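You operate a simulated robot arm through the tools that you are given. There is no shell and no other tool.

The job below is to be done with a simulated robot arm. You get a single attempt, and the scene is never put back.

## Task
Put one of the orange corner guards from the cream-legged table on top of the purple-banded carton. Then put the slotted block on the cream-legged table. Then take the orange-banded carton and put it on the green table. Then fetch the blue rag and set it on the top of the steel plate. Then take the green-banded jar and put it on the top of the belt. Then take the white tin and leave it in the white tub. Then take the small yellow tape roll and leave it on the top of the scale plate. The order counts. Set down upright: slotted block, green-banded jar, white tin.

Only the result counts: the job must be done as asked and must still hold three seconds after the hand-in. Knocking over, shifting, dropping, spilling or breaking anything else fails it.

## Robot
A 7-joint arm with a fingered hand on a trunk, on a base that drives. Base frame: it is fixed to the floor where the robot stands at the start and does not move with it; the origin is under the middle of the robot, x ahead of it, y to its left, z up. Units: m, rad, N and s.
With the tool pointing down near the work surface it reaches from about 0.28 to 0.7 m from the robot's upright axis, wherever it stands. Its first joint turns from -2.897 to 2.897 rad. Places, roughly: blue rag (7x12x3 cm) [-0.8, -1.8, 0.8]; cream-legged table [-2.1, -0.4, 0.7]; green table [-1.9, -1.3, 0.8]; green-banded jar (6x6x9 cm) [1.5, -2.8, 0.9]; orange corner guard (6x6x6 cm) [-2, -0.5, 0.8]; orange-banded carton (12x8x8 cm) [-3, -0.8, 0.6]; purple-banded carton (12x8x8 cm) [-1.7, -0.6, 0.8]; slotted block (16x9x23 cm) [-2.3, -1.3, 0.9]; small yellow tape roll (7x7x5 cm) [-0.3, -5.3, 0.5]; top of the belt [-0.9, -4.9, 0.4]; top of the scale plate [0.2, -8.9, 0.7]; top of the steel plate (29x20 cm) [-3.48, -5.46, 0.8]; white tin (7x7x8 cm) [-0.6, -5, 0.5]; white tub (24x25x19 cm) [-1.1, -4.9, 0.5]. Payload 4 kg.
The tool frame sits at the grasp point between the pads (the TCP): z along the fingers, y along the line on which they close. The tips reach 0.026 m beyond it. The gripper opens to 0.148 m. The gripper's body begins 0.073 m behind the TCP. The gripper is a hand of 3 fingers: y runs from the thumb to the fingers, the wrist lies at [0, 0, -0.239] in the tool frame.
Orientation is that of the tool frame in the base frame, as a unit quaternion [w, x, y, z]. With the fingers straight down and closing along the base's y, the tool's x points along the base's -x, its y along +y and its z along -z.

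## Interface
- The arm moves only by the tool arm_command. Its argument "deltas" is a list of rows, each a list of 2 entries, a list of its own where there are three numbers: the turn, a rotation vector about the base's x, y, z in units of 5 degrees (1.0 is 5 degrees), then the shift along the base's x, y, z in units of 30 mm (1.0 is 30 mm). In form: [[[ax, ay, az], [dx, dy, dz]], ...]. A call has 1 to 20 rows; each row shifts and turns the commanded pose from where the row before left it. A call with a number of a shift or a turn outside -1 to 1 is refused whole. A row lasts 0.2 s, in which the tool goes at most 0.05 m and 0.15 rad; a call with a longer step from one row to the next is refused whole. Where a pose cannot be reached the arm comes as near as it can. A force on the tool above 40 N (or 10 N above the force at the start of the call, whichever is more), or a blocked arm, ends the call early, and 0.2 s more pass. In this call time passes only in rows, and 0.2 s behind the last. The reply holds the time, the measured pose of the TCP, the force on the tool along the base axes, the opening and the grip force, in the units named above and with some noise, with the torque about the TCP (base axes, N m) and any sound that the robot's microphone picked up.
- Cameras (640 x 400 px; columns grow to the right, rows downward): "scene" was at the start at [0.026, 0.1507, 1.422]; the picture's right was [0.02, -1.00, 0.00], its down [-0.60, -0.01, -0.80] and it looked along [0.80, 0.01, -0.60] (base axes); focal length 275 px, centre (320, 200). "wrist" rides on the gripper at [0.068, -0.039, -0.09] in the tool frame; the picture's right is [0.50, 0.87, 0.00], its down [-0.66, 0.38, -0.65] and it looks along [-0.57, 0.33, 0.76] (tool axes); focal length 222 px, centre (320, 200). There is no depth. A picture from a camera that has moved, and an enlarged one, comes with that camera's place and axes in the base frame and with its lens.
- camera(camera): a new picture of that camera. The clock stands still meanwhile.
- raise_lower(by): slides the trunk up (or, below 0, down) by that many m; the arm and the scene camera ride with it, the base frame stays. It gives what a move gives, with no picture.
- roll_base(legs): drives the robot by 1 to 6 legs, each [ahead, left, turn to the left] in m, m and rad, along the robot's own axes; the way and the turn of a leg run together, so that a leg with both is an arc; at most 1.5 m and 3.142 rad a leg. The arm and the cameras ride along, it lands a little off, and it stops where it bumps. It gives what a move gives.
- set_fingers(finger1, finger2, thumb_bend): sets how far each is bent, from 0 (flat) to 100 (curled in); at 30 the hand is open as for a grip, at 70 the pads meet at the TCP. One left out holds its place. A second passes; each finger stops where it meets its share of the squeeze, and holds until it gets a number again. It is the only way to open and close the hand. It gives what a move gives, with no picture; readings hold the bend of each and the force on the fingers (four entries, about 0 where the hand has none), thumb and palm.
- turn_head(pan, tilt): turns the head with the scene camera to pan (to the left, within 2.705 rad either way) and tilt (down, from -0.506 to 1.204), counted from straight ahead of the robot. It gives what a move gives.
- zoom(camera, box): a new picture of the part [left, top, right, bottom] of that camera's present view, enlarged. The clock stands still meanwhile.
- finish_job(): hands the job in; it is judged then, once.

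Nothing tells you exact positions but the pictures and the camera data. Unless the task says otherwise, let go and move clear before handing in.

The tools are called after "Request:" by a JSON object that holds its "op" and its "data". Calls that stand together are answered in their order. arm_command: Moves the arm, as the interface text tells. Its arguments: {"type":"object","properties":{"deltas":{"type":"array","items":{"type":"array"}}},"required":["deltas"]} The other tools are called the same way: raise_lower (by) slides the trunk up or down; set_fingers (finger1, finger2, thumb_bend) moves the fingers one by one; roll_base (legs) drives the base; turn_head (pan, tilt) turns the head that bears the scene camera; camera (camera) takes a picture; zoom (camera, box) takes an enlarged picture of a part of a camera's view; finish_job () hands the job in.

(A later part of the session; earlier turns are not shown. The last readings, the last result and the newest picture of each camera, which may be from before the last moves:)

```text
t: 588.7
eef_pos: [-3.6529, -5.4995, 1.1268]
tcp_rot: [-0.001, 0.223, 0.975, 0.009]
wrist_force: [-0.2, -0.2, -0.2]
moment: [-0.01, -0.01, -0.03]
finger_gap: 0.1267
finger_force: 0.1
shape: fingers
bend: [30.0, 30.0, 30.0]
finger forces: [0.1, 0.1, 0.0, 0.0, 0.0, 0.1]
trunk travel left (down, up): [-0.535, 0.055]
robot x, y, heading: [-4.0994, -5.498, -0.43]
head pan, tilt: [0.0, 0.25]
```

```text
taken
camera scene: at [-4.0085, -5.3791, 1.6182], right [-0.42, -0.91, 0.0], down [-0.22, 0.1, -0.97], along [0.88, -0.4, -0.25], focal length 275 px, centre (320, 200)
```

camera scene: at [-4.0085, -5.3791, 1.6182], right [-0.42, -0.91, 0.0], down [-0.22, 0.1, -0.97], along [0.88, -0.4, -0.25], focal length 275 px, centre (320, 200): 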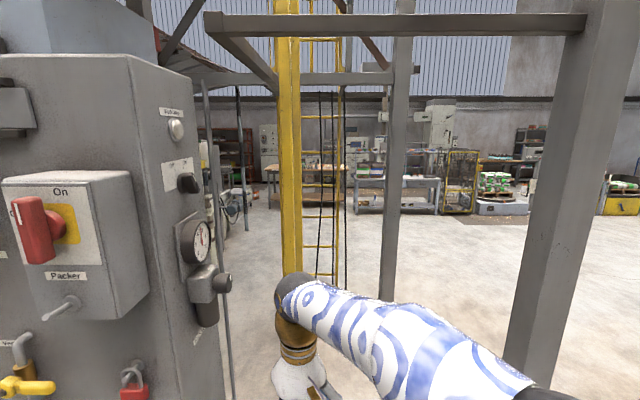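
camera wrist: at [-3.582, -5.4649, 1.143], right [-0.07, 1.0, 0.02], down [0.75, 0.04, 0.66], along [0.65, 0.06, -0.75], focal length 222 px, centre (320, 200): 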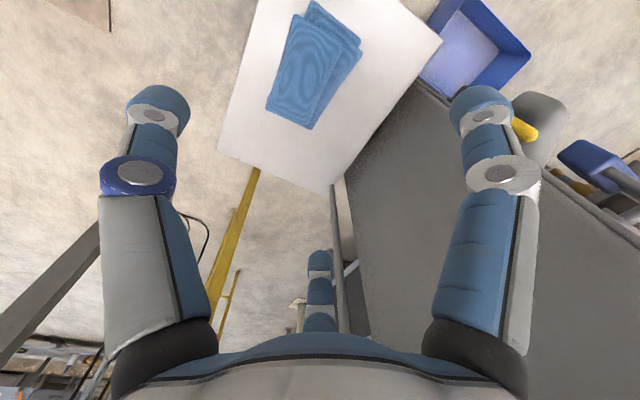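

South of here is wide open floor, so I can go around the conveyor's south side and east end. I'll turn to face south so the arm clears the posts, then drive.

Request:
{"op": "roll_base", "data": {"legs": [[0, 0, -1.14], [0.65, 0, 0], [0.8, 0.5, 0], [0.45, 0.8, 0]]}}

Request:
{"op": "turn_head", "data": {"pan": 1.3, "tilt": 0.35}}

Request:
{"op": "camera", "data": {"camera": "scene"}}

Request:
{"op": "turn_head", "data": {"pan": 0.5, "tilt": 0.35}}

Request:
{"op": "camera", "data": {"camera": "scene"}}

```text
t: 597.4
eef_pos: [-3.6436, -6.82, 1.1195]
tcp_rot: [-0.005, 0.651, 0.759, 0.007]
wrist_force: [1.0, 0.3, -0.1]
moment: [0.0, -0.02, -0.02]
finger_gap: 0.127
finger_force: 0.1
shape: fingers
bend: [30.0, 30.0, 30.0]
finger forces: [0.0, 0.1, 0.1, 0.0, 0.1, 0.1]
trunk travel left (down, up): [-0.535, 0.055]
robot x, y, heading: [-3.9153, -6.4435, -1.399]
head pan, tilt: [0.0, 0.25]
stopped in leg 3: the robot was blocked; the commanded pose is now the measured one
```

```text
t: 598.8
eef_pos: [-3.6269, -6.8715, 1.0975]
tcp_rot: [-0.012, 0.664, 0.747, 0.03]
wrist_force: [0.1, 0.0, 0.0]
moment: [-0.01, 0.0, -0.01]
finger_gap: 0.1272
finger_force: 0.0
shape: fingers
bend: [30.0, 30.0, 30.0]
finger forces: [0.0, 0.0, 0.0, 0.0, 0.0, 0.0]
trunk travel left (down, up): [-0.535, 0.055]
robot x, y, heading: [-3.9132, -6.4464, -1.422]
head pan, tilt: [1.3, 0.351]
```

```text
taken
camera scene: at [-3.6744, -6.5147, 1.6115], right [-0.17, -0.98, -0.08], down [-0.37, 0.14, -0.92], along [0.91, -0.12, -0.39], focal length 275 px, centre (320, 200)
```

scene: 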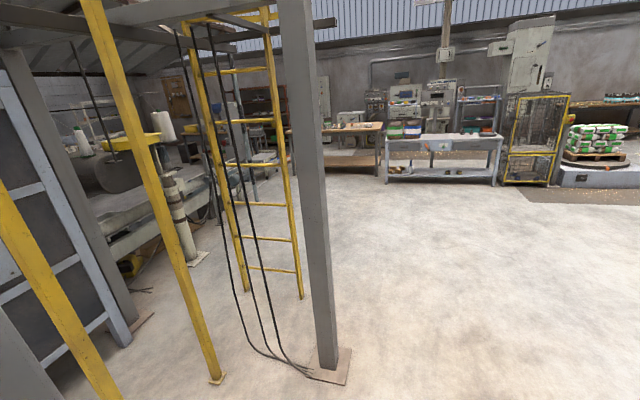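

```text
t: 600.0
eef_pos: [-3.661, -6.822, 1.1244]
tcp_rot: [0.001, 0.655, 0.756, 0.008]
wrist_force: [-0.7, -0.4, 1.1]
moment: [0.02, -0.02, -0.01]
finger_gap: 0.1272
finger_force: 0.0
shape: fingers
bend: [30.0, 30.0, 30.0]
finger forces: [0.0, 0.0, 0.1, 0.1, 0.0, 0.0]
trunk travel left (down, up): [-0.535, 0.055]
robot x, y, heading: [-3.9169, -6.4447, -1.407]
head pan, tilt: [0.499, 0.351]
```

```text
taken
camera scene: at [-3.7737, -6.4266, 1.6157], right [-0.78, -0.63, -0.02], down [-0.19, 0.26, -0.95], along [0.6, -0.73, -0.32], focal length 275 px, centre (320, 200)
```

scene: 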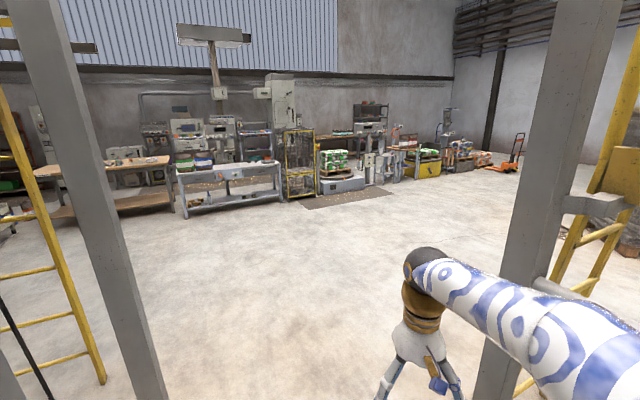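

The robot touched the post on its left. I'll sidestep right to clear it, check everything, and take a wider line between the posts.

Request:
{"op": "roll_base", "data": {"legs": [[0, -0.25, 0]]}}

Request:
{"op": "turn_head", "data": {"pan": 1.0, "tilt": 0.7}}

Request:
{"op": "camera", "data": {"camera": "scene"}}

Request:
{"op": "turn_head", "data": {"pan": 0.0, "tilt": 0.6}}

Request:
{"op": "camera", "data": {"camera": "scene"}}

```text
t: 600.7
eef_pos: [-3.601, -6.814, 1.1028]
tcp_rot: [-0.022, 0.644, 0.765, -0.002]
wrist_force: [-0.3, 0.6, -0.4]
moment: [-0.02, -0.05, -0.02]
finger_gap: 0.127
finger_force: 0.0
shape: fingers
bend: [30.0, 30.0, 30.0]
finger forces: [0.0, 0.1, 0.0, 0.0, 0.1, 0.1]
trunk travel left (down, up): [-0.535, 0.055]
robot x, y, heading: [-3.9201, -6.4322, -1.375]
head pan, tilt: [0.499, 0.351]
stopped in leg 1: the robot was blocked; the commanded pose is now the measured one
```

```text
t: 601.6
eef_pos: [-3.5901, -6.8103, 1.0984]
tcp_rot: [-0.026, 0.642, 0.766, -0.005]
wrist_force: [0.8, 1.1, 0.3]
moment: [0.01, 0.04, -0.04]
finger_gap: 0.127
finger_force: 0.1
shape: fingers
bend: [30.0, 30.0, 30.0]
finger forces: [0.0, 0.1, 0.0, 0.0, 0.0, 0.0]
trunk travel left (down, up): [-0.535, 0.055]
robot x, y, heading: [-3.922, -6.4291, -1.372]
head pan, tilt: [1.0, 0.7]
```

```text
taken
camera scene: at [-3.7043, -6.3763, 1.5774], right [-0.37, -0.93, 0.0], down [-0.6, 0.24, -0.77], along [0.71, -0.28, -0.64], focal length 275 px, centre (320, 200)
```

scene: 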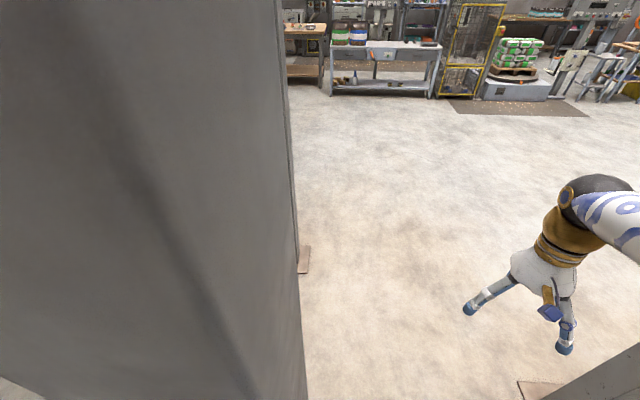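

```text
t: 602.9
eef_pos: [-3.5938, -6.8044, 1.1035]
tcp_rot: [-0.021, 0.642, 0.767, -0.006]
wrist_force: [-0.8, 0.0, 0.5]
moment: [-0.01, 0.02, 0.02]
finger_gap: 0.1272
finger_force: 0.1
shape: fingers
bend: [30.0, 30.0, 30.0]
finger forces: [0.0, 0.1, 0.1, 0.0, 0.0, 0.0]
trunk travel left (down, up): [-0.535, 0.055]
robot x, y, heading: [-3.9195, -6.4276, -1.37]
head pan, tilt: [0.0, 0.6]
```

```text
taken
camera scene: at [-3.7184, -6.3828, 1.5823], right [-0.53, -0.85, 0.0], down [-0.51, 0.32, -0.8], along [0.68, -0.43, -0.6], focal length 275 px, centre (320, 200)
```

scene: 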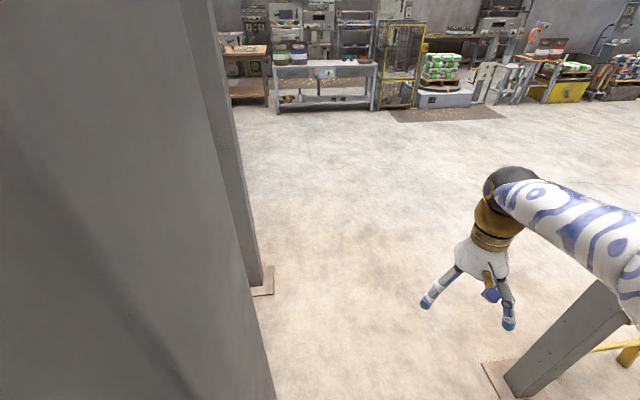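

The head is right against the post and one side seems to have ridden onto its base plate. I'll back out along the way I came in.

Request:
{"op": "roll_base", "data": {"legs": [[-0.2, -0.08, 0]]}}

Request:
{"op": "camera", "data": {"camera": "scene"}}

```text
t: 604.6
eef_pos: [-3.7052, -6.6317, 1.0995]
tcp_rot: [-0.025, 0.643, 0.765, -0.006]
wrist_force: [0.2, 1.0, -1.4]
moment: [-0.01, -0.06, 0.02]
finger_gap: 0.1271
finger_force: 0.0
shape: fingers
bend: [30.0, 30.0, 30.0]
finger forces: [0.1, 0.0, 0.1, 0.0, 0.0, 0.1]
trunk travel left (down, up): [-0.535, 0.055]
robot x, y, heading: [-4.0331, -6.2529, -1.379]
head pan, tilt: [0.0, 0.6]
```

```text
taken
camera scene: at [-3.8822, -6.2525, 1.5861], right [-0.98, -0.19, 0.0], down [-0.11, 0.55, -0.83], along [0.16, -0.81, -0.56], focal length 275 px, centre (320, 200)
```

scene: 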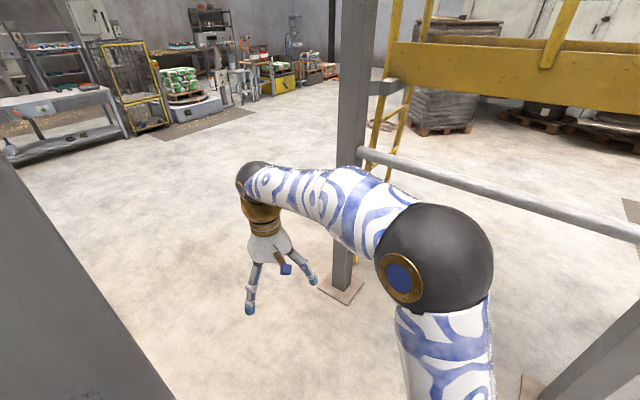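

I'm free again. I'll go a bit southwest, turn so the arm points along the travel direction, and then pass midway between the posts.

Request:
{"op": "roll_base", "data": {"legs": [[0.33, -0.387, 0], [0, 0, 0.86]]}}

Request:
{"op": "turn_head", "data": {"pan": 0.0, "tilt": 0.6}}

Request:
{"op": "camera", "data": {"camera": "scene"}}

```text
t: 609.8
eef_pos: [-3.8512, -6.6457, 1.0975]
tcp_rot: [-0.021, 0.264, 0.964, -0.016]
wrist_force: [-0.2, 0.0, 0.3]
moment: [0.0, -0.02, -0.01]
finger_gap: 0.1269
finger_force: 0.1
shape: fingers
bend: [30.0, 30.0, 30.0]
finger forces: [0.0, 0.0, 0.0, 0.0, 0.1, 0.1]
trunk travel left (down, up): [-0.535, 0.055]
robot x, y, heading: [-4.3518, -6.65, -0.512]
head pan, tilt: [0.0, 0.6]
```

```text
t: 610.4
eef_pos: [-3.8515, -6.6463, 1.0989]
tcp_rot: [-0.021, 0.264, 0.964, -0.016]
wrist_force: [0.1, -0.2, -0.1]
moment: [0.01, 0.02, -0.01]
finger_gap: 0.1267
finger_force: 0.1
shape: fingers
bend: [30.0, 30.0, 30.0]
finger forces: [0.1, 0.1, 0.0, 0.0, 0.1, 0.0]
trunk travel left (down, up): [-0.535, 0.055]
robot x, y, heading: [-4.3544, -6.6496, -0.514]
head pan, tilt: [0.0, 0.6]
```

```text
taken
camera scene: at [-4.2561, -6.5341, 1.586], right [-0.49, -0.87, 0.0], down [-0.49, 0.28, -0.83], along [0.72, -0.4, -0.56], focal length 275 px, centre (320, 200)
```

scene: 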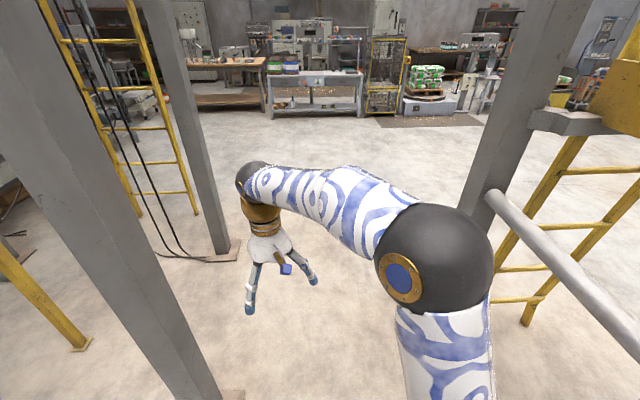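

Request:
{"op": "roll_base", "data": {"legs": [[0.485, -0.036, 0], [0.823, 0.373, 0], [0.937, 0.07, 0], [1.0, 0.56, 0]]}}

Request:
{"op": "turn_head", "data": {"pan": 0.5, "tilt": 0.4}}

Request:
{"op": "camera", "data": {"camera": "scene"}}

Request:
{"op": "turn_head", "data": {"pan": -0.4, "tilt": 0.4}}

Request:
{"op": "camera", "data": {"camera": "scene"}}

Request:
{"op": "turn_head", "data": {"pan": 1.3, "tilt": 0.45}}

Request:
{"op": "camera", "data": {"camera": "scene"}}

```text
t: 627.6
eef_pos: [-0.5518, -7.3962, 1.0992]
tcp_rot: [-0.021, 0.262, 0.965, -0.017]
wrist_force: [-0.5, 0.0, -0.2]
moment: [0.01, 0.0, 0.03]
finger_gap: 0.1271
finger_force: 0.1
shape: fingers
bend: [30.0, 30.0, 30.0]
finger forces: [0.0, 0.0, 0.1, 0.1, 0.1, 0.0]
trunk travel left (down, up): [-0.535, 0.055]
robot x, y, heading: [-1.0563, -7.3976, -0.508]
head pan, tilt: [0.0, 0.6]
```

```text
t: 628.5
eef_pos: [-0.5522, -7.3945, 1.0995]
tcp_rot: [-0.021, 0.263, 0.965, -0.016]
wrist_force: [0.6, 0.1, -0.4]
moment: [0.0, -0.01, -0.02]
finger_gap: 0.1272
finger_force: 0.0
shape: fingers
bend: [30.0, 30.0, 30.0]
finger forces: [0.0, 0.0, 0.1, 0.0, 0.0, 0.1]
trunk travel left (down, up): [-0.535, 0.055]
robot x, y, heading: [-1.0534, -7.3983, -0.506]
head pan, tilt: [0.499, 0.4]
```

```text
taken
camera scene: at [-0.9411, -7.2417, 1.6042], right [-0.01, -1.0, 0.0], down [-0.39, 0.01, -0.92], along [0.92, -0.01, -0.39], focal length 275 px, centre (320, 200)
```

scene: 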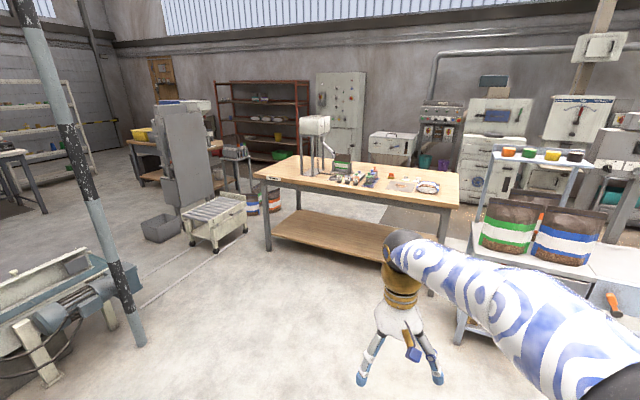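

```text
t: 629.7
eef_pos: [-0.5527, -7.396, 1.0984]
tcp_rot: [-0.021, 0.263, 0.965, -0.016]
wrist_force: [-0.6, -0.4, -1.3]
moment: [-0.01, 0.02, 0.01]
finger_gap: 0.127
finger_force: 0.1
shape: fingers
bend: [30.0, 30.0, 30.0]
finger forces: [0.0, 0.0, 0.0, 0.0, 0.1, 0.1]
trunk travel left (down, up): [-0.535, 0.055]
robot x, y, heading: [-1.0575, -7.4002, -0.512]
head pan, tilt: [-0.4, 0.4]
```

```text
taken
camera scene: at [-0.977, -7.3137, 1.6042], right [-0.79, -0.61, 0.0], down [-0.24, 0.31, -0.92], along [0.56, -0.73, -0.39], focal length 275 px, centre (320, 200)
```

scene: 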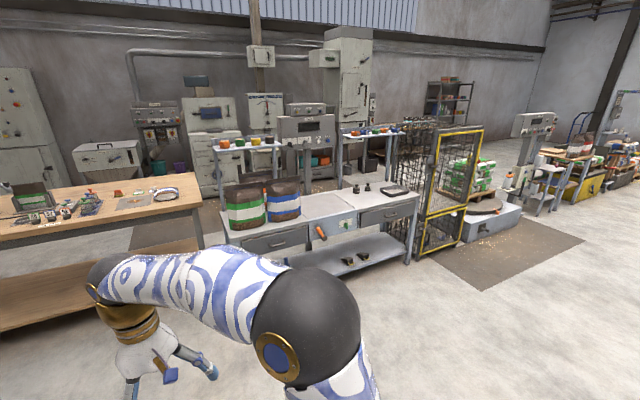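

```text
t: 631.5
eef_pos: [-0.5518, -7.3955, 1.099]
tcp_rot: [-0.021, 0.262, 0.965, -0.016]
wrist_force: [0.3, -0.1, -0.3]
moment: [0.0, -0.01, -0.02]
finger_gap: 0.127
finger_force: 0.0
shape: fingers
bend: [30.0, 30.0, 30.0]
finger forces: [0.0, 0.0, 0.0, 0.0, 0.0, 0.1]
trunk travel left (down, up): [-0.535, 0.055]
robot x, y, heading: [-1.0547, -7.4007, -0.511]
head pan, tilt: [1.3, 0.45]
```

```text
taken
camera scene: at [-0.9689, -7.1753, 1.5995], right [0.71, -0.71, 0.0], down [-0.31, -0.31, -0.9], along [0.63, 0.64, -0.44], focal length 275 px, centre (320, 200)
```

scene: 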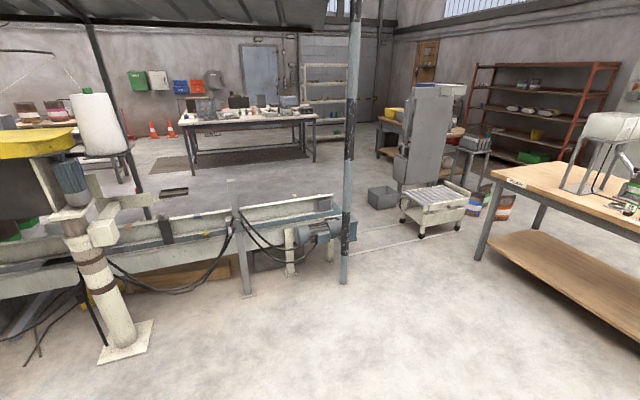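

I can see the passage between the blue-black post at the belt's end and the white cart. I'll drive through it to the open floor south of the jar's table.

Request:
{"op": "roll_base", "data": {"legs": [[0.676, 0.952, 0], [0.535, 0.988, 0], [-0.173, 0.82, 0], [-0.58, 0.935, 0]]}}

Request:
{"op": "turn_head", "data": {"pan": 1.6, "tilt": 0.4}}

Request:
{"op": "camera", "data": {"camera": "scene"}}

Request:
{"op": "zoom", "data": {"camera": "scene", "box": [200, 100, 440, 250]}}

```text
t: 652.0
eef_pos: [1.6198, -4.3951, 1.099]
tcp_rot: [-0.021, 0.254, 0.967, -0.016]
wrist_force: [-0.7, -0.1, 0.9]
moment: [0.0, 0.02, 0.02]
finger_gap: 0.1272
finger_force: 0.0
shape: fingers
bend: [30.0, 30.0, 30.0]
finger forces: [0.1, 0.0, 0.0, 0.0, 0.1, 0.0]
trunk travel left (down, up): [-0.535, 0.055]
robot x, y, heading: [1.1191, -4.407, -0.495]
head pan, tilt: [1.3, 0.45]
```

```text
t: 652.8
eef_pos: [1.6197, -4.3965, 1.0981]
tcp_rot: [-0.021, 0.254, 0.967, -0.016]
wrist_force: [1.3, 0.0, -0.5]
moment: [0.0, -0.02, -0.01]
finger_gap: 0.1268
finger_force: 0.2
shape: fingers
bend: [30.0, 30.0, 30.0]
finger forces: [0.1, 0.0, 0.0, 0.0, 0.0, 0.0]
trunk travel left (down, up): [-0.535, 0.055]
robot x, y, heading: [1.1158, -4.4106, -0.495]
head pan, tilt: [1.6, 0.4]
```

```text
taken
camera scene: at [1.1756, -4.1667, 1.6042], right [0.89, -0.45, 0.0], down [-0.17, -0.35, -0.92], along [0.41, 0.82, -0.39], focal length 275 px, centre (320, 200)
```

scene: 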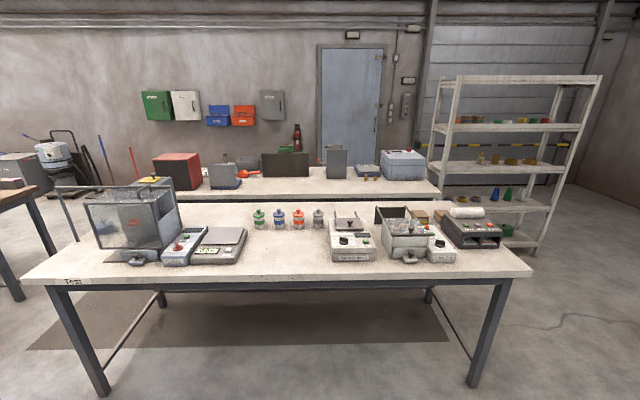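

```text
2.67 times, centred on (320, 175) of scene
camera zoom: at [1.1756, -4.1667, 1.6042], right [0.89, -0.45, 0.0], down [-0.17, -0.35, -0.92], along [0.41, 0.82, -0.39], focal length 734 px, centre (320, 267)
```

zoom: 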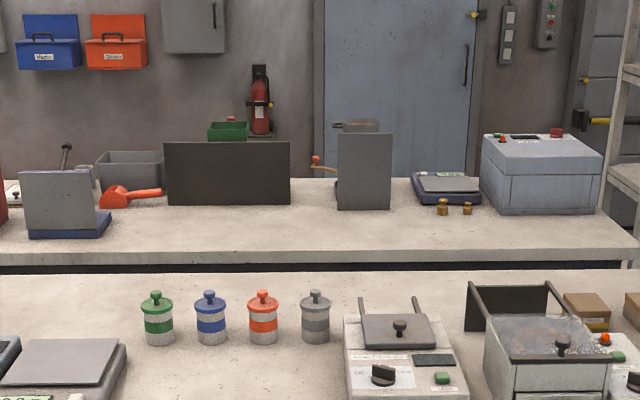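

I can see the row of four jars; the green-banded one is leftmost, at about (1.487,-2.785) on a table about 0.85 m high. I'll turn to face the table and come in; its front side is open between widely spaced legs.

Request:
{"op": "roll_base", "data": {"legs": [[0, 0, 1.617], [0.8, 0.36, 0]]}}

Request:
{"op": "turn_head", "data": {"pan": -0.2, "tilt": 0.7}}

Request:
{"op": "camera", "data": {"camera": "scene"}}

Request:
{"op": "camera", "data": {"camera": "wrist"}}

```text
t: 661.4
eef_pos: [1.0944, -3.0301, 1.0982]
tcp_rot: [-0.002, -0.526, 0.85, -0.026]
wrist_force: [-0.3, 0.1, -0.3]
moment: [-0.02, 0.03, -0.02]
finger_gap: 0.1271
finger_force: 0.0
shape: fingers
bend: [30.0, 30.0, 30.0]
finger forces: [0.1, 0.0, 0.0, 0.0, 0.1, 0.0]
trunk travel left (down, up): [-0.535, 0.055]
robot x, y, heading: [1.1341, -3.5348, 1.13]
head pan, tilt: [1.6, 0.4]
```

```text
t: 663.1
eef_pos: [1.0943, -3.0297, 1.0983]
tcp_rot: [-0.003, -0.525, 0.85, -0.026]
wrist_force: [0.6, 0.0, 0.0]
moment: [0.02, 0.0, -0.02]
finger_gap: 0.127
finger_force: 0.0
shape: fingers
bend: [30.0, 30.0, 30.0]
finger forces: [0.0, 0.0, 0.1, 0.1, 0.0, 0.0]
trunk travel left (down, up): [-0.535, 0.055]
robot x, y, heading: [1.1335, -3.5294, 1.131]
head pan, tilt: [-0.201, 0.7]
```

```text
taken
camera scene: at [1.0221, -3.455, 1.5774], right [0.8, -0.6, 0.0], down [-0.39, -0.52, -0.77], along [0.46, 0.61, -0.64], focal length 275 px, centre (320, 200)
```

scene: 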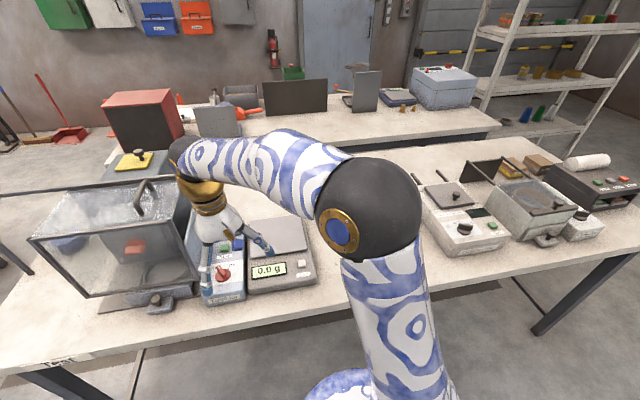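

```text
taken
camera wrist: at [1.0966, -3.1048, 1.1926], right [-1.0, -0.06, -0.02], down [-0.06, 0.78, 0.62], along [-0.02, 0.62, -0.79], focal length 222 px, centre (320, 200)
```

wrist: 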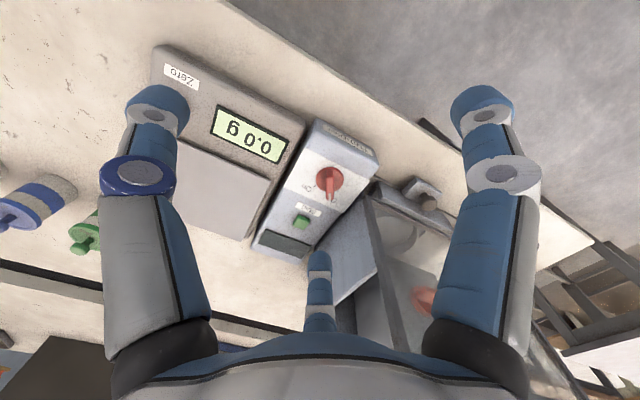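

The hand is near the balance enclosure, so I'll first swing it right and rotate it to the planned jar orientation before moving closer.

Request:
{"op": "arm_command", "data": {"deltas": [[[0, 0, -0.99], [0.65, 0.05, 0.15]], [[0, 0, -0.99], [0.65, 0.05, 0.15]], [[0, 0, -0.99], [0.65, 0.05, 0.15]], [[0, 0, -0.99], [0.65, 0.05, 0.15]], [[0, 0, -0.99], [0.65, 0.05, 0]], [[0, 0, -0.99], [0.65, 0.05, 0]], [[0, 0, -0.99], [0.65, 0.05, 0]], [[0, 0, -0.99], [0.65, 0.05, 0]], [[0, 0, -0.99], [0.65, 0.05, 0]], [[0, 0, -0.99], [0.65, 0.05, 0]], [[0, 0, -0.99], [0.65, 0.05, 0]]]}}

Request:
{"op": "camera", "data": {"camera": "scene"}}

Request:
{"op": "camera", "data": {"camera": "wrist"}}

```text
t: 665.5
eef_pos: [1.3109, -3.015, 1.1164]
tcp_rot: [-0.014, -0.078, 0.997, -0.023]
wrist_force: [0.7, -0.1, -0.4]
moment: [-0.02, -0.02, -0.01]
finger_gap: 0.1273
finger_force: 0.1
shape: fingers
bend: [30.0, 30.0, 30.0]
finger forces: [0.1, 0.1, 0.0, 0.0, 0.0, 0.0]
trunk travel left (down, up): [-0.535, 0.055]
robot x, y, heading: [1.1317, -3.5333, 1.13]
head pan, tilt: [-0.201, 0.7]
```

```text
taken
camera scene: at [1.0225, -3.4549, 1.5774], right [0.8, -0.6, 0.0], down [-0.39, -0.52, -0.76], along [0.46, 0.61, -0.64], focal length 275 px, centre (320, 200)
```

scene: 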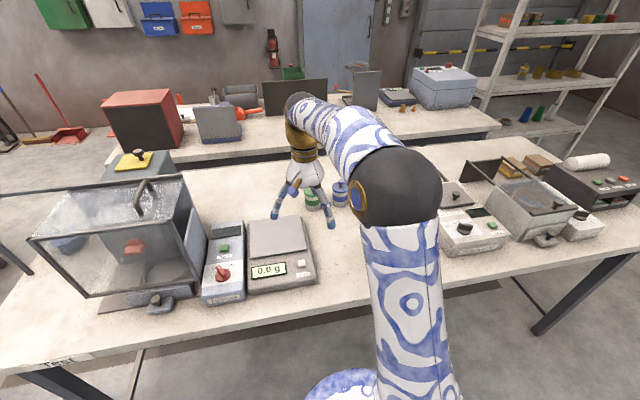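

```text
taken
camera wrist: at [1.251, -3.0599, 1.2101], right [-0.63, 0.78, -0.02], down [0.6, 0.5, 0.62], along [0.49, 0.38, -0.79], focal length 222 px, centre (320, 200)
```

wrist: 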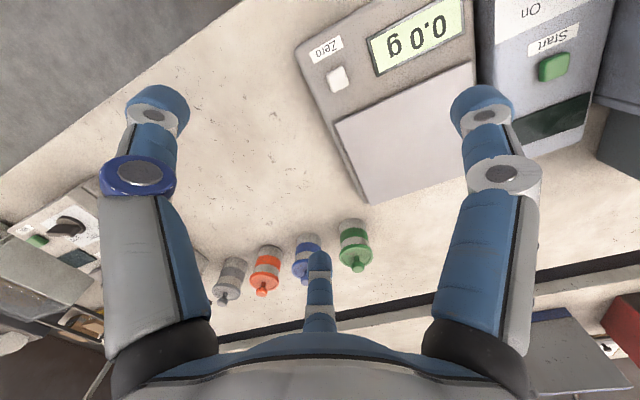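

Green jar confirmed at (1.488,-2.79), blue jar 12.6 cm to its right. I'll level the hand (it tilted slightly in the earlier bump) and roll 17 cm closer.

Request:
{"op": "arm_command", "data": {"deltas": [[[0.55, -0.275, 0], [0, 0, 0.3]], [[0, 0, 0], [0, 0, 0]]]}}

Request:
{"op": "roll_base", "data": {"legs": [[0.09, 0, 0]]}}

Request:
{"op": "roll_base", "data": {"legs": [[0.08, 0, 0]]}}

Request:
{"op": "camera", "data": {"camera": "wrist"}}

Request:
{"op": "camera", "data": {"camera": "scene"}}

```text
t: 666.1
eef_pos: [1.3114, -3.0138, 1.1256]
tcp_rot: [0.0, -0.079, 0.997, 0.001]
wrist_force: [0.7, 0.2, 0.1]
moment: [-0.03, -0.03, 0.01]
finger_gap: 0.1268
finger_force: 0.1
shape: fingers
bend: [30.0, 30.0, 30.0]
finger forces: [0.1, 0.1, 0.0, 0.1, 0.0, 0.0]
trunk travel left (down, up): [-0.535, 0.055]
robot x, y, heading: [1.1341, -3.5314, 1.133]
head pan, tilt: [-0.201, 0.7]
```

```text
t: 667.3
eef_pos: [1.3491, -2.9308, 1.1255]
tcp_rot: [0.0, -0.079, 0.997, 0.001]
wrist_force: [0.9, 0.4, 0.0]
moment: [-0.01, -0.01, -0.03]
finger_gap: 0.1268
finger_force: 0.1
shape: fingers
bend: [30.0, 30.0, 30.0]
finger forces: [0.0, 0.0, 0.0, 0.0, 0.1, 0.0]
trunk travel left (down, up): [-0.535, 0.055]
robot x, y, heading: [1.1741, -3.4473, 1.13]
head pan, tilt: [-0.201, 0.7]
```

```text
t: 668.3
eef_pos: [1.3835, -2.8582, 1.1248]
tcp_rot: [0.0, -0.08, 0.997, 0.001]
wrist_force: [-0.3, -0.3, -0.6]
moment: [0.0, 0.01, 0.02]
finger_gap: 0.1268
finger_force: 0.0
shape: fingers
bend: [30.0, 30.0, 30.0]
finger forces: [0.1, 0.0, 0.0, 0.0, 0.0, 0.1]
trunk travel left (down, up): [-0.535, 0.055]
robot x, y, heading: [1.2057, -3.3779, 1.131]
head pan, tilt: [-0.201, 0.7]
```

```text
taken
camera wrist: at [1.3214, -2.9079, 1.2153], right [-0.63, 0.78, 0.0], down [0.59, 0.48, 0.65], along [0.51, 0.41, -0.76], focal length 222 px, centre (320, 200)
```

wrist: 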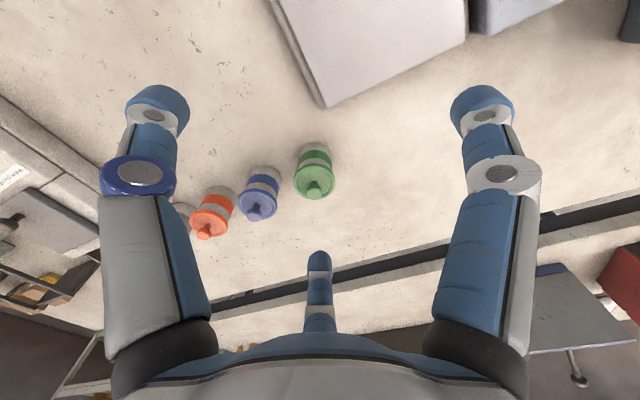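

```text
taken
camera scene: at [1.0961, -3.2988, 1.5773], right [0.8, -0.6, 0.0], down [-0.39, -0.52, -0.76], along [0.46, 0.61, -0.65], focal length 275 px, centre (320, 200)
```

scene: 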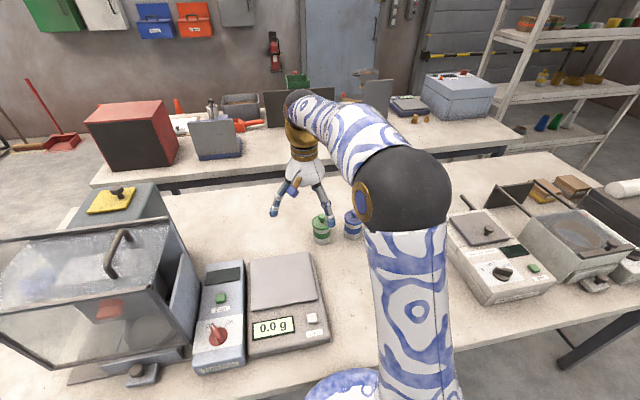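

Request:
{"op": "set_fingers", "data": {"finger1": 43, "finger2": 43, "thumb_bend": 43}}

Request:
{"op": "arm_command", "data": {"deltas": [[[0, 0, 0], [0.83, 0.627, 0]], [[0, 0, 0], [0.83, 0.627, 0]], [[0, 0, 0], [0.83, 0.627, 0]], [[0, 0, 0], [0.83, 0.627, 0]], [[0, 0, 0], [0, 0, -0.8]], [[0, 0, 0], [0, 0, -0.8]]]}}

Request:
{"op": "camera", "data": {"camera": "wrist"}}

Request:
{"op": "zoom", "data": {"camera": "scene", "box": [260, 150, 400, 260]}}

```text
t: 669.3
eef_pos: [1.3837, -2.859, 1.1262]
tcp_rot: [-0.001, -0.079, 0.997, 0.001]
wrist_force: [0.4, 0.3, 1.0]
moment: [0.03, 0.02, 0.02]
finger_gap: 0.0861
finger_force: 0.1
shape: fingers
bend: [43.0, 43.0, 43.0]
finger forces: [0.1, 0.0, 0.0, 0.1, 0.0, 0.0]
trunk travel left (down, up): [-0.535, 0.055]
robot x, y, heading: [1.2095, -3.3748, 1.129]
head pan, tilt: [-0.201, 0.7]
```

```text
t: 670.7
eef_pos: [1.482, -2.7831, 1.0771]
tcp_rot: [0.0, -0.079, 0.997, 0.001]
wrist_force: [0.1, -0.2, 0.2]
moment: [-0.02, -0.02, -0.02]
finger_gap: 0.0856
finger_force: 0.2
shape: fingers
bend: [43.0, 43.0, 43.0]
finger forces: [0.0, 0.1, 0.0, 0.0, 0.0, 0.0]
trunk travel left (down, up): [-0.535, 0.055]
robot x, y, heading: [1.21, -3.3755, 1.133]
head pan, tilt: [-0.201, 0.7]
```

```text
taken
camera wrist: at [1.4207, -2.8336, 1.1674], right [-0.63, 0.78, 0.0], down [0.59, 0.48, 0.65], along [0.51, 0.41, -0.76], focal length 222 px, centre (320, 200)
```

wrist: 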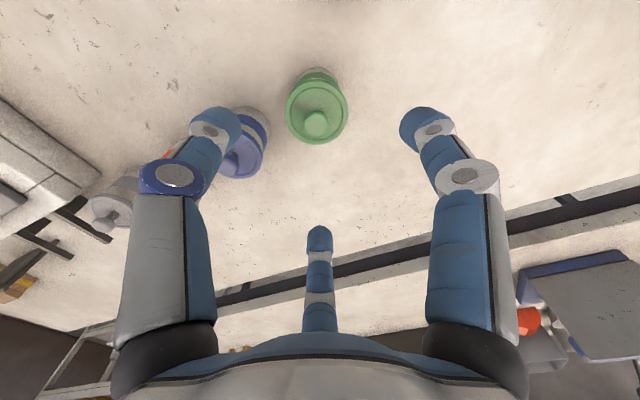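

```text
3.64 times, centred on (330, 205) of scene
camera zoom: at [1.0956, -3.2998, 1.5774], right [0.8, -0.6, 0.0], down [-0.39, -0.52, -0.76], along [0.46, 0.61, -0.64], focal length 1001 px, centre (284, 182)
```

zoom: 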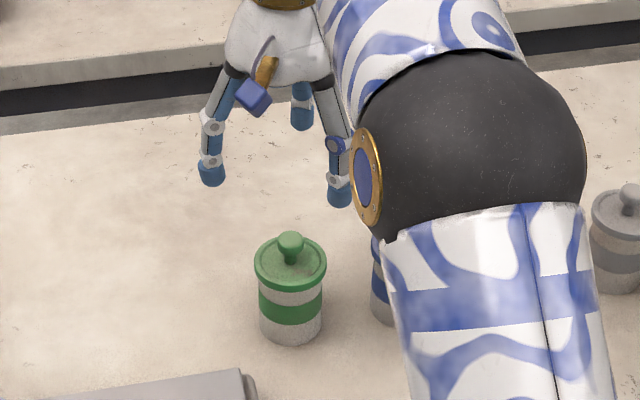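

The hand is centred over the green jar. I'll descend with fingers around it.

Request:
{"op": "arm_command", "data": {"deltas": [[[0, 0, 0], [0, -0.18, -0.5]], [[0, 0, 0], [0, 0, -1]], [[0, 0, 0], [0, 0, -1]], [[0, 0, 0], [0, 0, -0.6]]]}}

Request:
{"op": "camera", "data": {"camera": "wrist"}}

Request:
{"op": "zoom", "data": {"camera": "scene", "box": [260, 150, 400, 260]}}

```text
t: 671.7
eef_pos: [1.4815, -2.7889, 0.9843]
tcp_rot: [-0.001, -0.079, 0.997, 0.001]
wrist_force: [-0.5, 0.6, 0.2]
moment: [0.01, -0.01, -0.01]
finger_gap: 0.0859
finger_force: 0.0
shape: fingers
bend: [43.0, 43.0, 43.0]
finger forces: [0.1, 0.0, 0.0, 0.0, 0.0, 0.0]
trunk travel left (down, up): [-0.535, 0.055]
robot x, y, heading: [1.206, -3.3742, 1.132]
head pan, tilt: [-0.201, 0.7]
```

```text
taken
camera wrist: at [1.4204, -2.8384, 1.0742], right [-0.63, 0.78, 0.0], down [0.59, 0.48, 0.65], along [0.51, 0.41, -0.76], focal length 222 px, centre (320, 200)
```

wrist: 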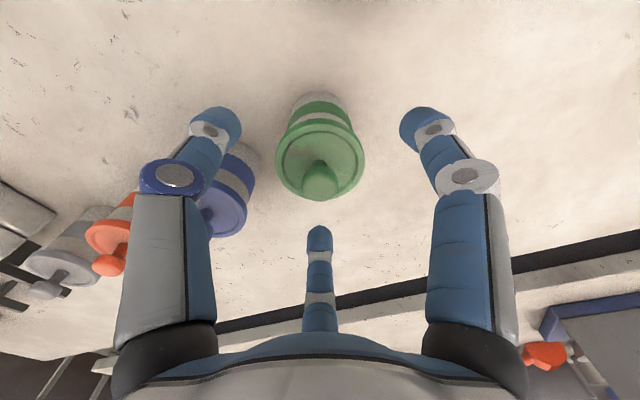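

```text
3.64 times, centred on (330, 205) of scene
camera zoom: at [1.0957, -3.2997, 1.5774], right [0.8, -0.6, 0.0], down [-0.39, -0.52, -0.76], along [0.46, 0.61, -0.64], focal length 1001 px, centre (284, 182)
```

zoom: 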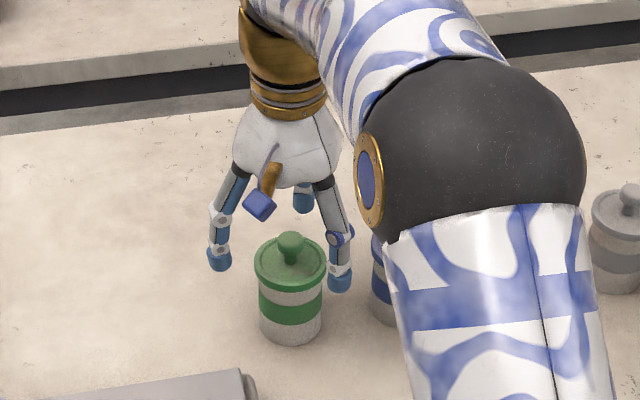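

Request:
{"op": "arm_command", "data": {"deltas": [[[0, 0, 0], [0, 0, -0.8]], [[0, 0, 0], [0, 0, -0.8]], [[0, 0, 0], [0, 0, -0.7]], [[0, 0, 0], [0, 0, 0]]]}}

Request:
{"op": "camera", "data": {"camera": "wrist"}}

Request:
{"op": "zoom", "data": {"camera": "scene", "box": [260, 150, 400, 260]}}

```text
t: 672.7
eef_pos: [1.4813, -2.7886, 0.916]
tcp_rot: [0.0, -0.079, 0.997, 0.001]
wrist_force: [-0.6, -0.1, -0.1]
moment: [0.01, 0.0, 0.02]
finger_gap: 0.0855
finger_force: 0.0
shape: fingers
bend: [43.0, 43.0, 43.0]
finger forces: [0.0, 0.1, 0.1, 0.0, 0.0, 0.0]
trunk travel left (down, up): [-0.535, 0.055]
robot x, y, heading: [1.2076, -3.3765, 1.13]
head pan, tilt: [-0.201, 0.7]
```

```text
taken
camera wrist: at [1.4204, -2.8387, 1.005], right [-0.63, 0.78, 0.0], down [0.59, 0.48, 0.65], along [0.51, 0.41, -0.76], focal length 222 px, centre (320, 200)
```

wrist: 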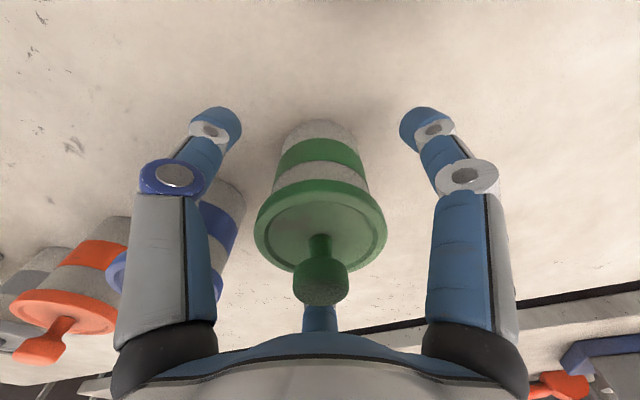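

```text
3.64 times, centred on (330, 205) of scene
camera zoom: at [1.0957, -3.2997, 1.5774], right [0.8, -0.6, 0.0], down [-0.39, -0.52, -0.76], along [0.46, 0.61, -0.64], focal length 1001 px, centre (284, 182)
```

zoom: 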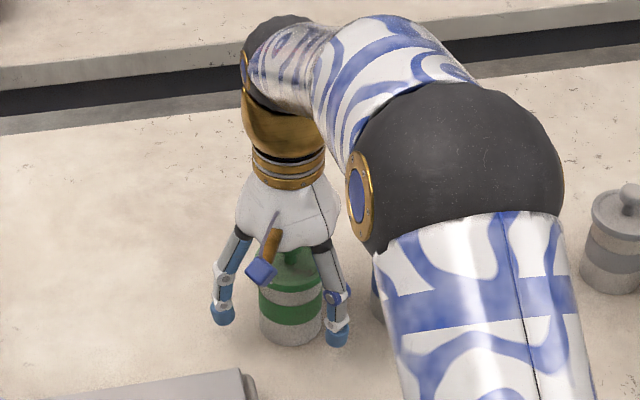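

Request:
{"op": "set_fingers", "data": {"finger1": 63, "finger2": 63, "thumb_bend": 63}}

Request:
{"op": "camera", "data": {"camera": "wrist"}}

Request:
{"op": "zoom", "data": {"camera": "scene", "box": [260, 150, 400, 260]}}

```text
t: 673.7
eef_pos: [1.4825, -2.7886, 0.9154]
tcp_rot: [0.001, -0.079, 0.997, 0.001]
wrist_force: [-1.2, -0.6, -0.5]
moment: [-0.09, 0.02, -0.02]
finger_gap: 0.0391
finger_force: 10.2
shape: fingers
bend: [56.0, 54.0, 59.0]
finger forces: [5.4, 7.5, 0.0, 0.0, 7.1, 0.0]
trunk travel left (down, up): [-0.535, 0.055]
robot x, y, heading: [1.2087, -3.3776, 1.126]
head pan, tilt: [-0.201, 0.7]
```

```text
taken
camera wrist: at [1.4204, -2.8386, 1.0052], right [-0.63, 0.78, 0.0], down [0.59, 0.48, 0.65], along [0.51, 0.41, -0.76], focal length 222 px, centre (320, 200)
```

wrist: 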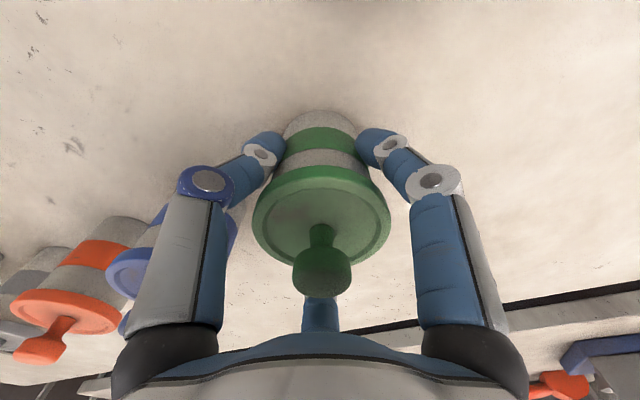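

```text
3.64 times, centred on (330, 205) of scene
camera zoom: at [1.0958, -3.2996, 1.5773], right [0.8, -0.6, 0.0], down [-0.39, -0.52, -0.76], along [0.46, 0.61, -0.64], focal length 1001 px, centre (284, 182)
```

zoom: 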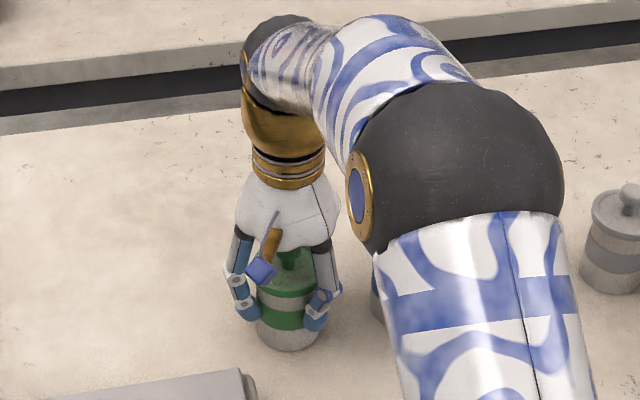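

The jar is gripped evenly on its body. I'll lift it straight up.

Request:
{"op": "arm_command", "data": {"deltas": [[[0, 0, 0], [0, 0, 0.3]], [[0, 0, 0], [0, 0, 0.6]], [[0, 0, 0], [0, 0, 0.8]], [[0, 0, 0], [0, 0, 0.8]], [[0, 0, 0], [0, 0, 0.8]], [[0, 0, 0], [0, 0, 0.8]], [[0, 0, 0], [0, 0, 0.8]], [[0, 0, 0], [0, 0, 0.8]]]}}

Request:
{"op": "camera", "data": {"camera": "wrist"}}

Request:
{"op": "camera", "data": {"camera": "scene"}}

```text
t: 675.5
eef_pos: [1.4823, -2.789, 1.0866]
tcp_rot: [0.0, -0.079, 0.997, 0.001]
wrist_force: [-0.5, 0.4, -4.0]
moment: [0.01, -0.01, 0.01]
finger_gap: 0.039
finger_force: 9.7
shape: fingers
bend: [56.0, 54.0, 59.0]
finger forces: [5.2, 7.7, 0.1, 0.0, 6.6, 0.0]
trunk travel left (down, up): [-0.535, 0.055]
robot x, y, heading: [1.2127, -3.38, 1.13]
head pan, tilt: [-0.201, 0.7]
```

```text
taken
camera wrist: at [1.4208, -2.8387, 1.1767], right [-0.63, 0.78, 0.0], down [0.59, 0.48, 0.65], along [0.51, 0.41, -0.76], focal length 222 px, centre (320, 200)
```

wrist: 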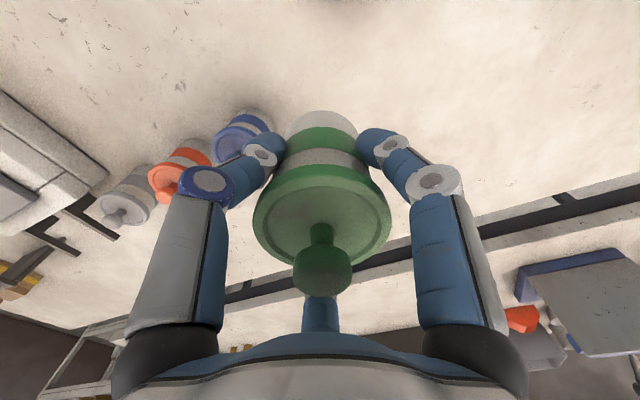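

```text
taken
camera scene: at [1.0958, -3.2994, 1.5773], right [0.8, -0.6, 0.0], down [-0.39, -0.52, -0.76], along [0.46, 0.61, -0.64], focal length 275 px, centre (320, 200)
```

scene: 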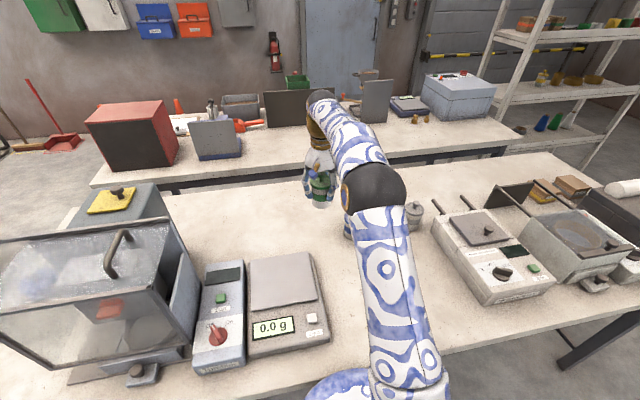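

Request:
{"op": "arm_command", "data": {"deltas": [[[0, 0, 0], [-0.2, -0.4, 0.3]], [[0, 0, 0], [-0.38, -0.8, 0.3]], [[0, 0, 0], [-0.38, -0.8, 0.3]], [[0, 0, 0], [-0.38, -0.8, 0.3]], [[0, 0, 0], [-0.38, -0.8, 0.3]], [[0, 0, 0], [-0.38, -0.8, 0.3]], [[0, 0, 0], [-0.38, -0.8, 0]], [[0, 0, 0], [-0.2, -0.4, 0]]]}}

Request:
{"op": "roll_base", "data": {"legs": [[-0.6, 0, 0]]}}

Request:
{"op": "camera", "data": {"camera": "wrist"}}

Request:
{"op": "turn_head", "data": {"pan": 2.3, "tilt": 0.4}}

Request:
{"op": "camera", "data": {"camera": "scene"}}

Request:
{"op": "zoom", "data": {"camera": "scene", "box": [160, 100, 400, 250]}}

```text
t: 677.3
eef_pos: [1.4025, -2.9562, 1.1411]
tcp_rot: [-0.001, -0.08, 0.997, 0.002]
wrist_force: [-0.3, 0.6, -3.9]
moment: [0.01, 0.01, -0.01]
finger_gap: 0.0391
finger_force: 10.4
shape: fingers
bend: [56.0, 54.0, 59.0]
finger forces: [5.1, 7.7, 0.1, 0.0, 6.6, 0.0]
trunk travel left (down, up): [-0.535, 0.055]
robot x, y, heading: [1.2063, -3.3738, 1.127]
head pan, tilt: [-0.201, 0.7]
```

```text
t: 680.7
eef_pos: [1.1458, -3.4997, 1.1396]
tcp_rot: [0.0, -0.08, 0.997, 0.001]
wrist_force: [-0.2, 0.0, -4.8]
moment: [0.0, -0.02, 0.0]
finger_gap: 0.0391
finger_force: 10.0
shape: fingers
bend: [56.0, 54.0, 59.0]
finger forces: [5.3, 7.6, 0.0, 0.0, 6.5, 0.0]
trunk travel left (down, up): [-0.535, 0.055]
robot x, y, heading: [0.952, -3.9188, 1.129]
head pan, tilt: [-0.201, 0.7]
```

```text
taken
camera wrist: at [1.0843, -3.5498, 1.2307], right [-0.63, 0.78, 0.0], down [0.59, 0.48, 0.65], along [0.51, 0.41, -0.76], focal length 222 px, centre (320, 200)
```

wrist: 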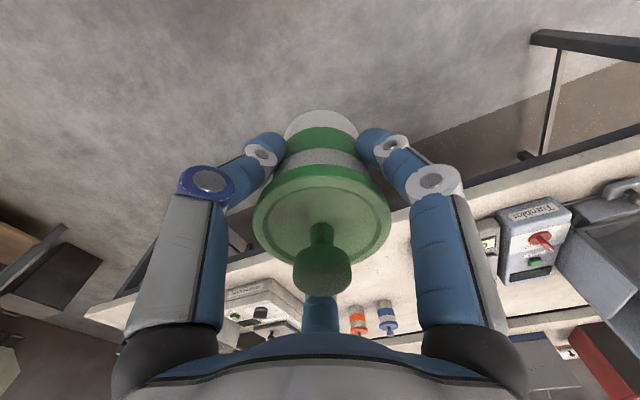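

```text
t: 683.0
eef_pos: [1.1456, -3.5002, 1.1413]
tcp_rot: [0.0, -0.079, 0.997, 0.001]
wrist_force: [0.6, -0.2, -3.8]
moment: [-0.03, 0.03, -0.04]
finger_gap: 0.0387
finger_force: 9.6
shape: fingers
bend: [56.0, 54.0, 59.0]
finger forces: [5.2, 7.7, 0.0, 0.1, 6.6, 0.0]
trunk travel left (down, up): [-0.535, 0.055]
robot x, y, heading: [0.9506, -3.9197, 1.131]
head pan, tilt: [2.3, 0.4]
```

```text
taken
camera scene: at [0.6995, -3.937, 1.6042], right [-0.28, 0.96, 0.0], down [0.37, 0.11, -0.92], along [-0.88, -0.26, -0.39], focal length 275 px, centre (320, 200)
```

scene: 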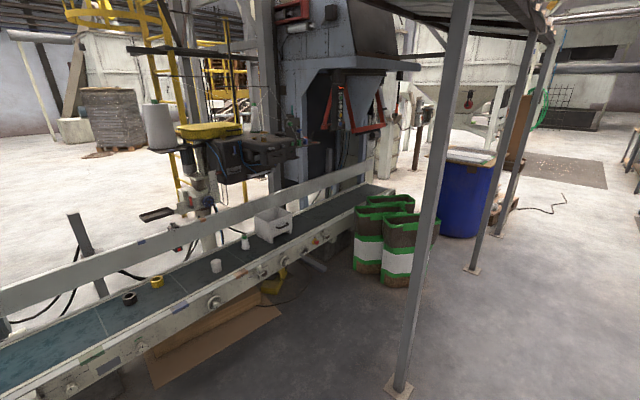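

```text
2.67 times, centred on (280, 175) of scene
camera zoom: at [0.6995, -3.937, 1.6042], right [-0.28, 0.96, 0.0], down [0.37, 0.11, -0.92], along [-0.88, -0.26, -0.39], focal length 734 px, centre (427, 267)
```

zoom: 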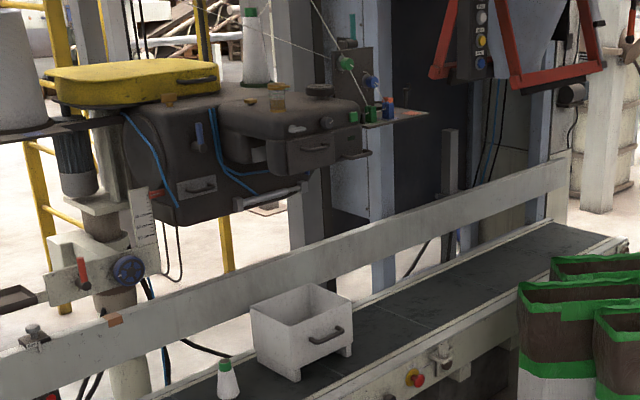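

The jar is secure. The belt's clear stretch is toward its east end, near (0.13,-5.45), away from the tape rolls, tin, bottle and tub. I'll turn around to face the belt and approach.

Request:
{"op": "roll_base", "data": {"legs": [[0, 0, 1.6], [0, 0, 1.51], [0.95, -0.06, 0]]}}

Request:
{"op": "turn_head", "data": {"pan": 0.0, "tilt": 0.75}}

Request:
{"op": "camera", "data": {"camera": "scene"}}

Request:
{"op": "camera", "data": {"camera": "wrist"}}

```text
t: 695.6
eef_pos: [0.2627, -5.1619, 1.1409]
tcp_rot: [0.0, 0.998, 0.067, 0.0]
wrist_force: [-0.1, -0.1, -4.5]
moment: [0.04, 0.0, 0.01]
finger_gap: 0.0381
finger_force: 9.0
shape: fingers
bend: [57.0, 54.0, 59.0]
finger forces: [5.0, 7.4, 0.0, 0.0, 5.9, 0.0]
trunk travel left (down, up): [-0.535, 0.055]
robot x, y, heading: [0.4705, -4.7496, -2.035]
head pan, tilt: [2.3, 0.4]
```

```text
t: 697.7
eef_pos: [0.2626, -5.1602, 1.14]
tcp_rot: [0.001, 0.998, 0.066, 0.0]
wrist_force: [0.1, 0.2, -4.0]
moment: [-0.02, -0.04, 0.0]
finger_gap: 0.038
finger_force: 9.0
shape: fingers
bend: [57.0, 54.0, 59.0]
finger forces: [5.1, 7.4, 0.0, 0.0, 6.0, 0.0]
trunk travel left (down, up): [-0.535, 0.055]
robot x, y, heading: [0.4688, -4.7469, -2.038]
head pan, tilt: [0.0, 0.75]
```

```text
taken
camera scene: at [0.591, -4.8364, 1.5731], right [-0.89, 0.45, 0.0], down [0.31, 0.61, -0.73], along [-0.33, -0.65, -0.68], focal length 275 px, centre (320, 200)
```

scene: 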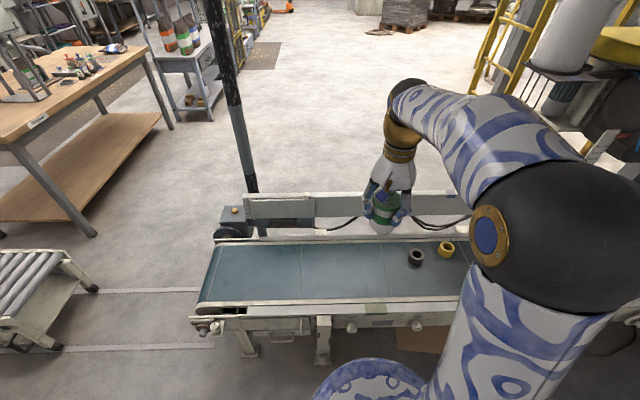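

```text
taken
camera wrist: at [0.3231, -5.1129, 1.2306], right [0.61, -0.79, 0.0], down [-0.6, -0.46, 0.65], along [-0.52, -0.4, -0.76], focal length 222 px, centre (320, 200)
```

wrist: 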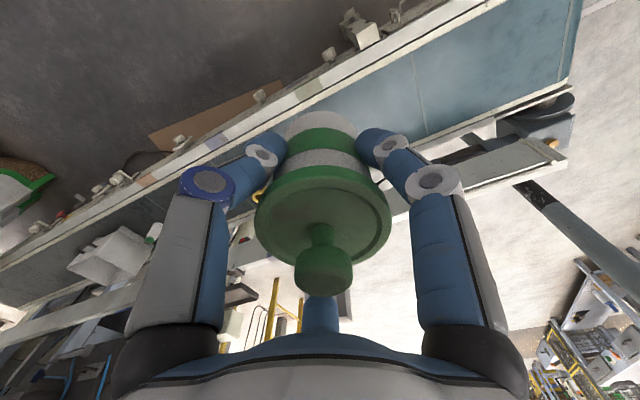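

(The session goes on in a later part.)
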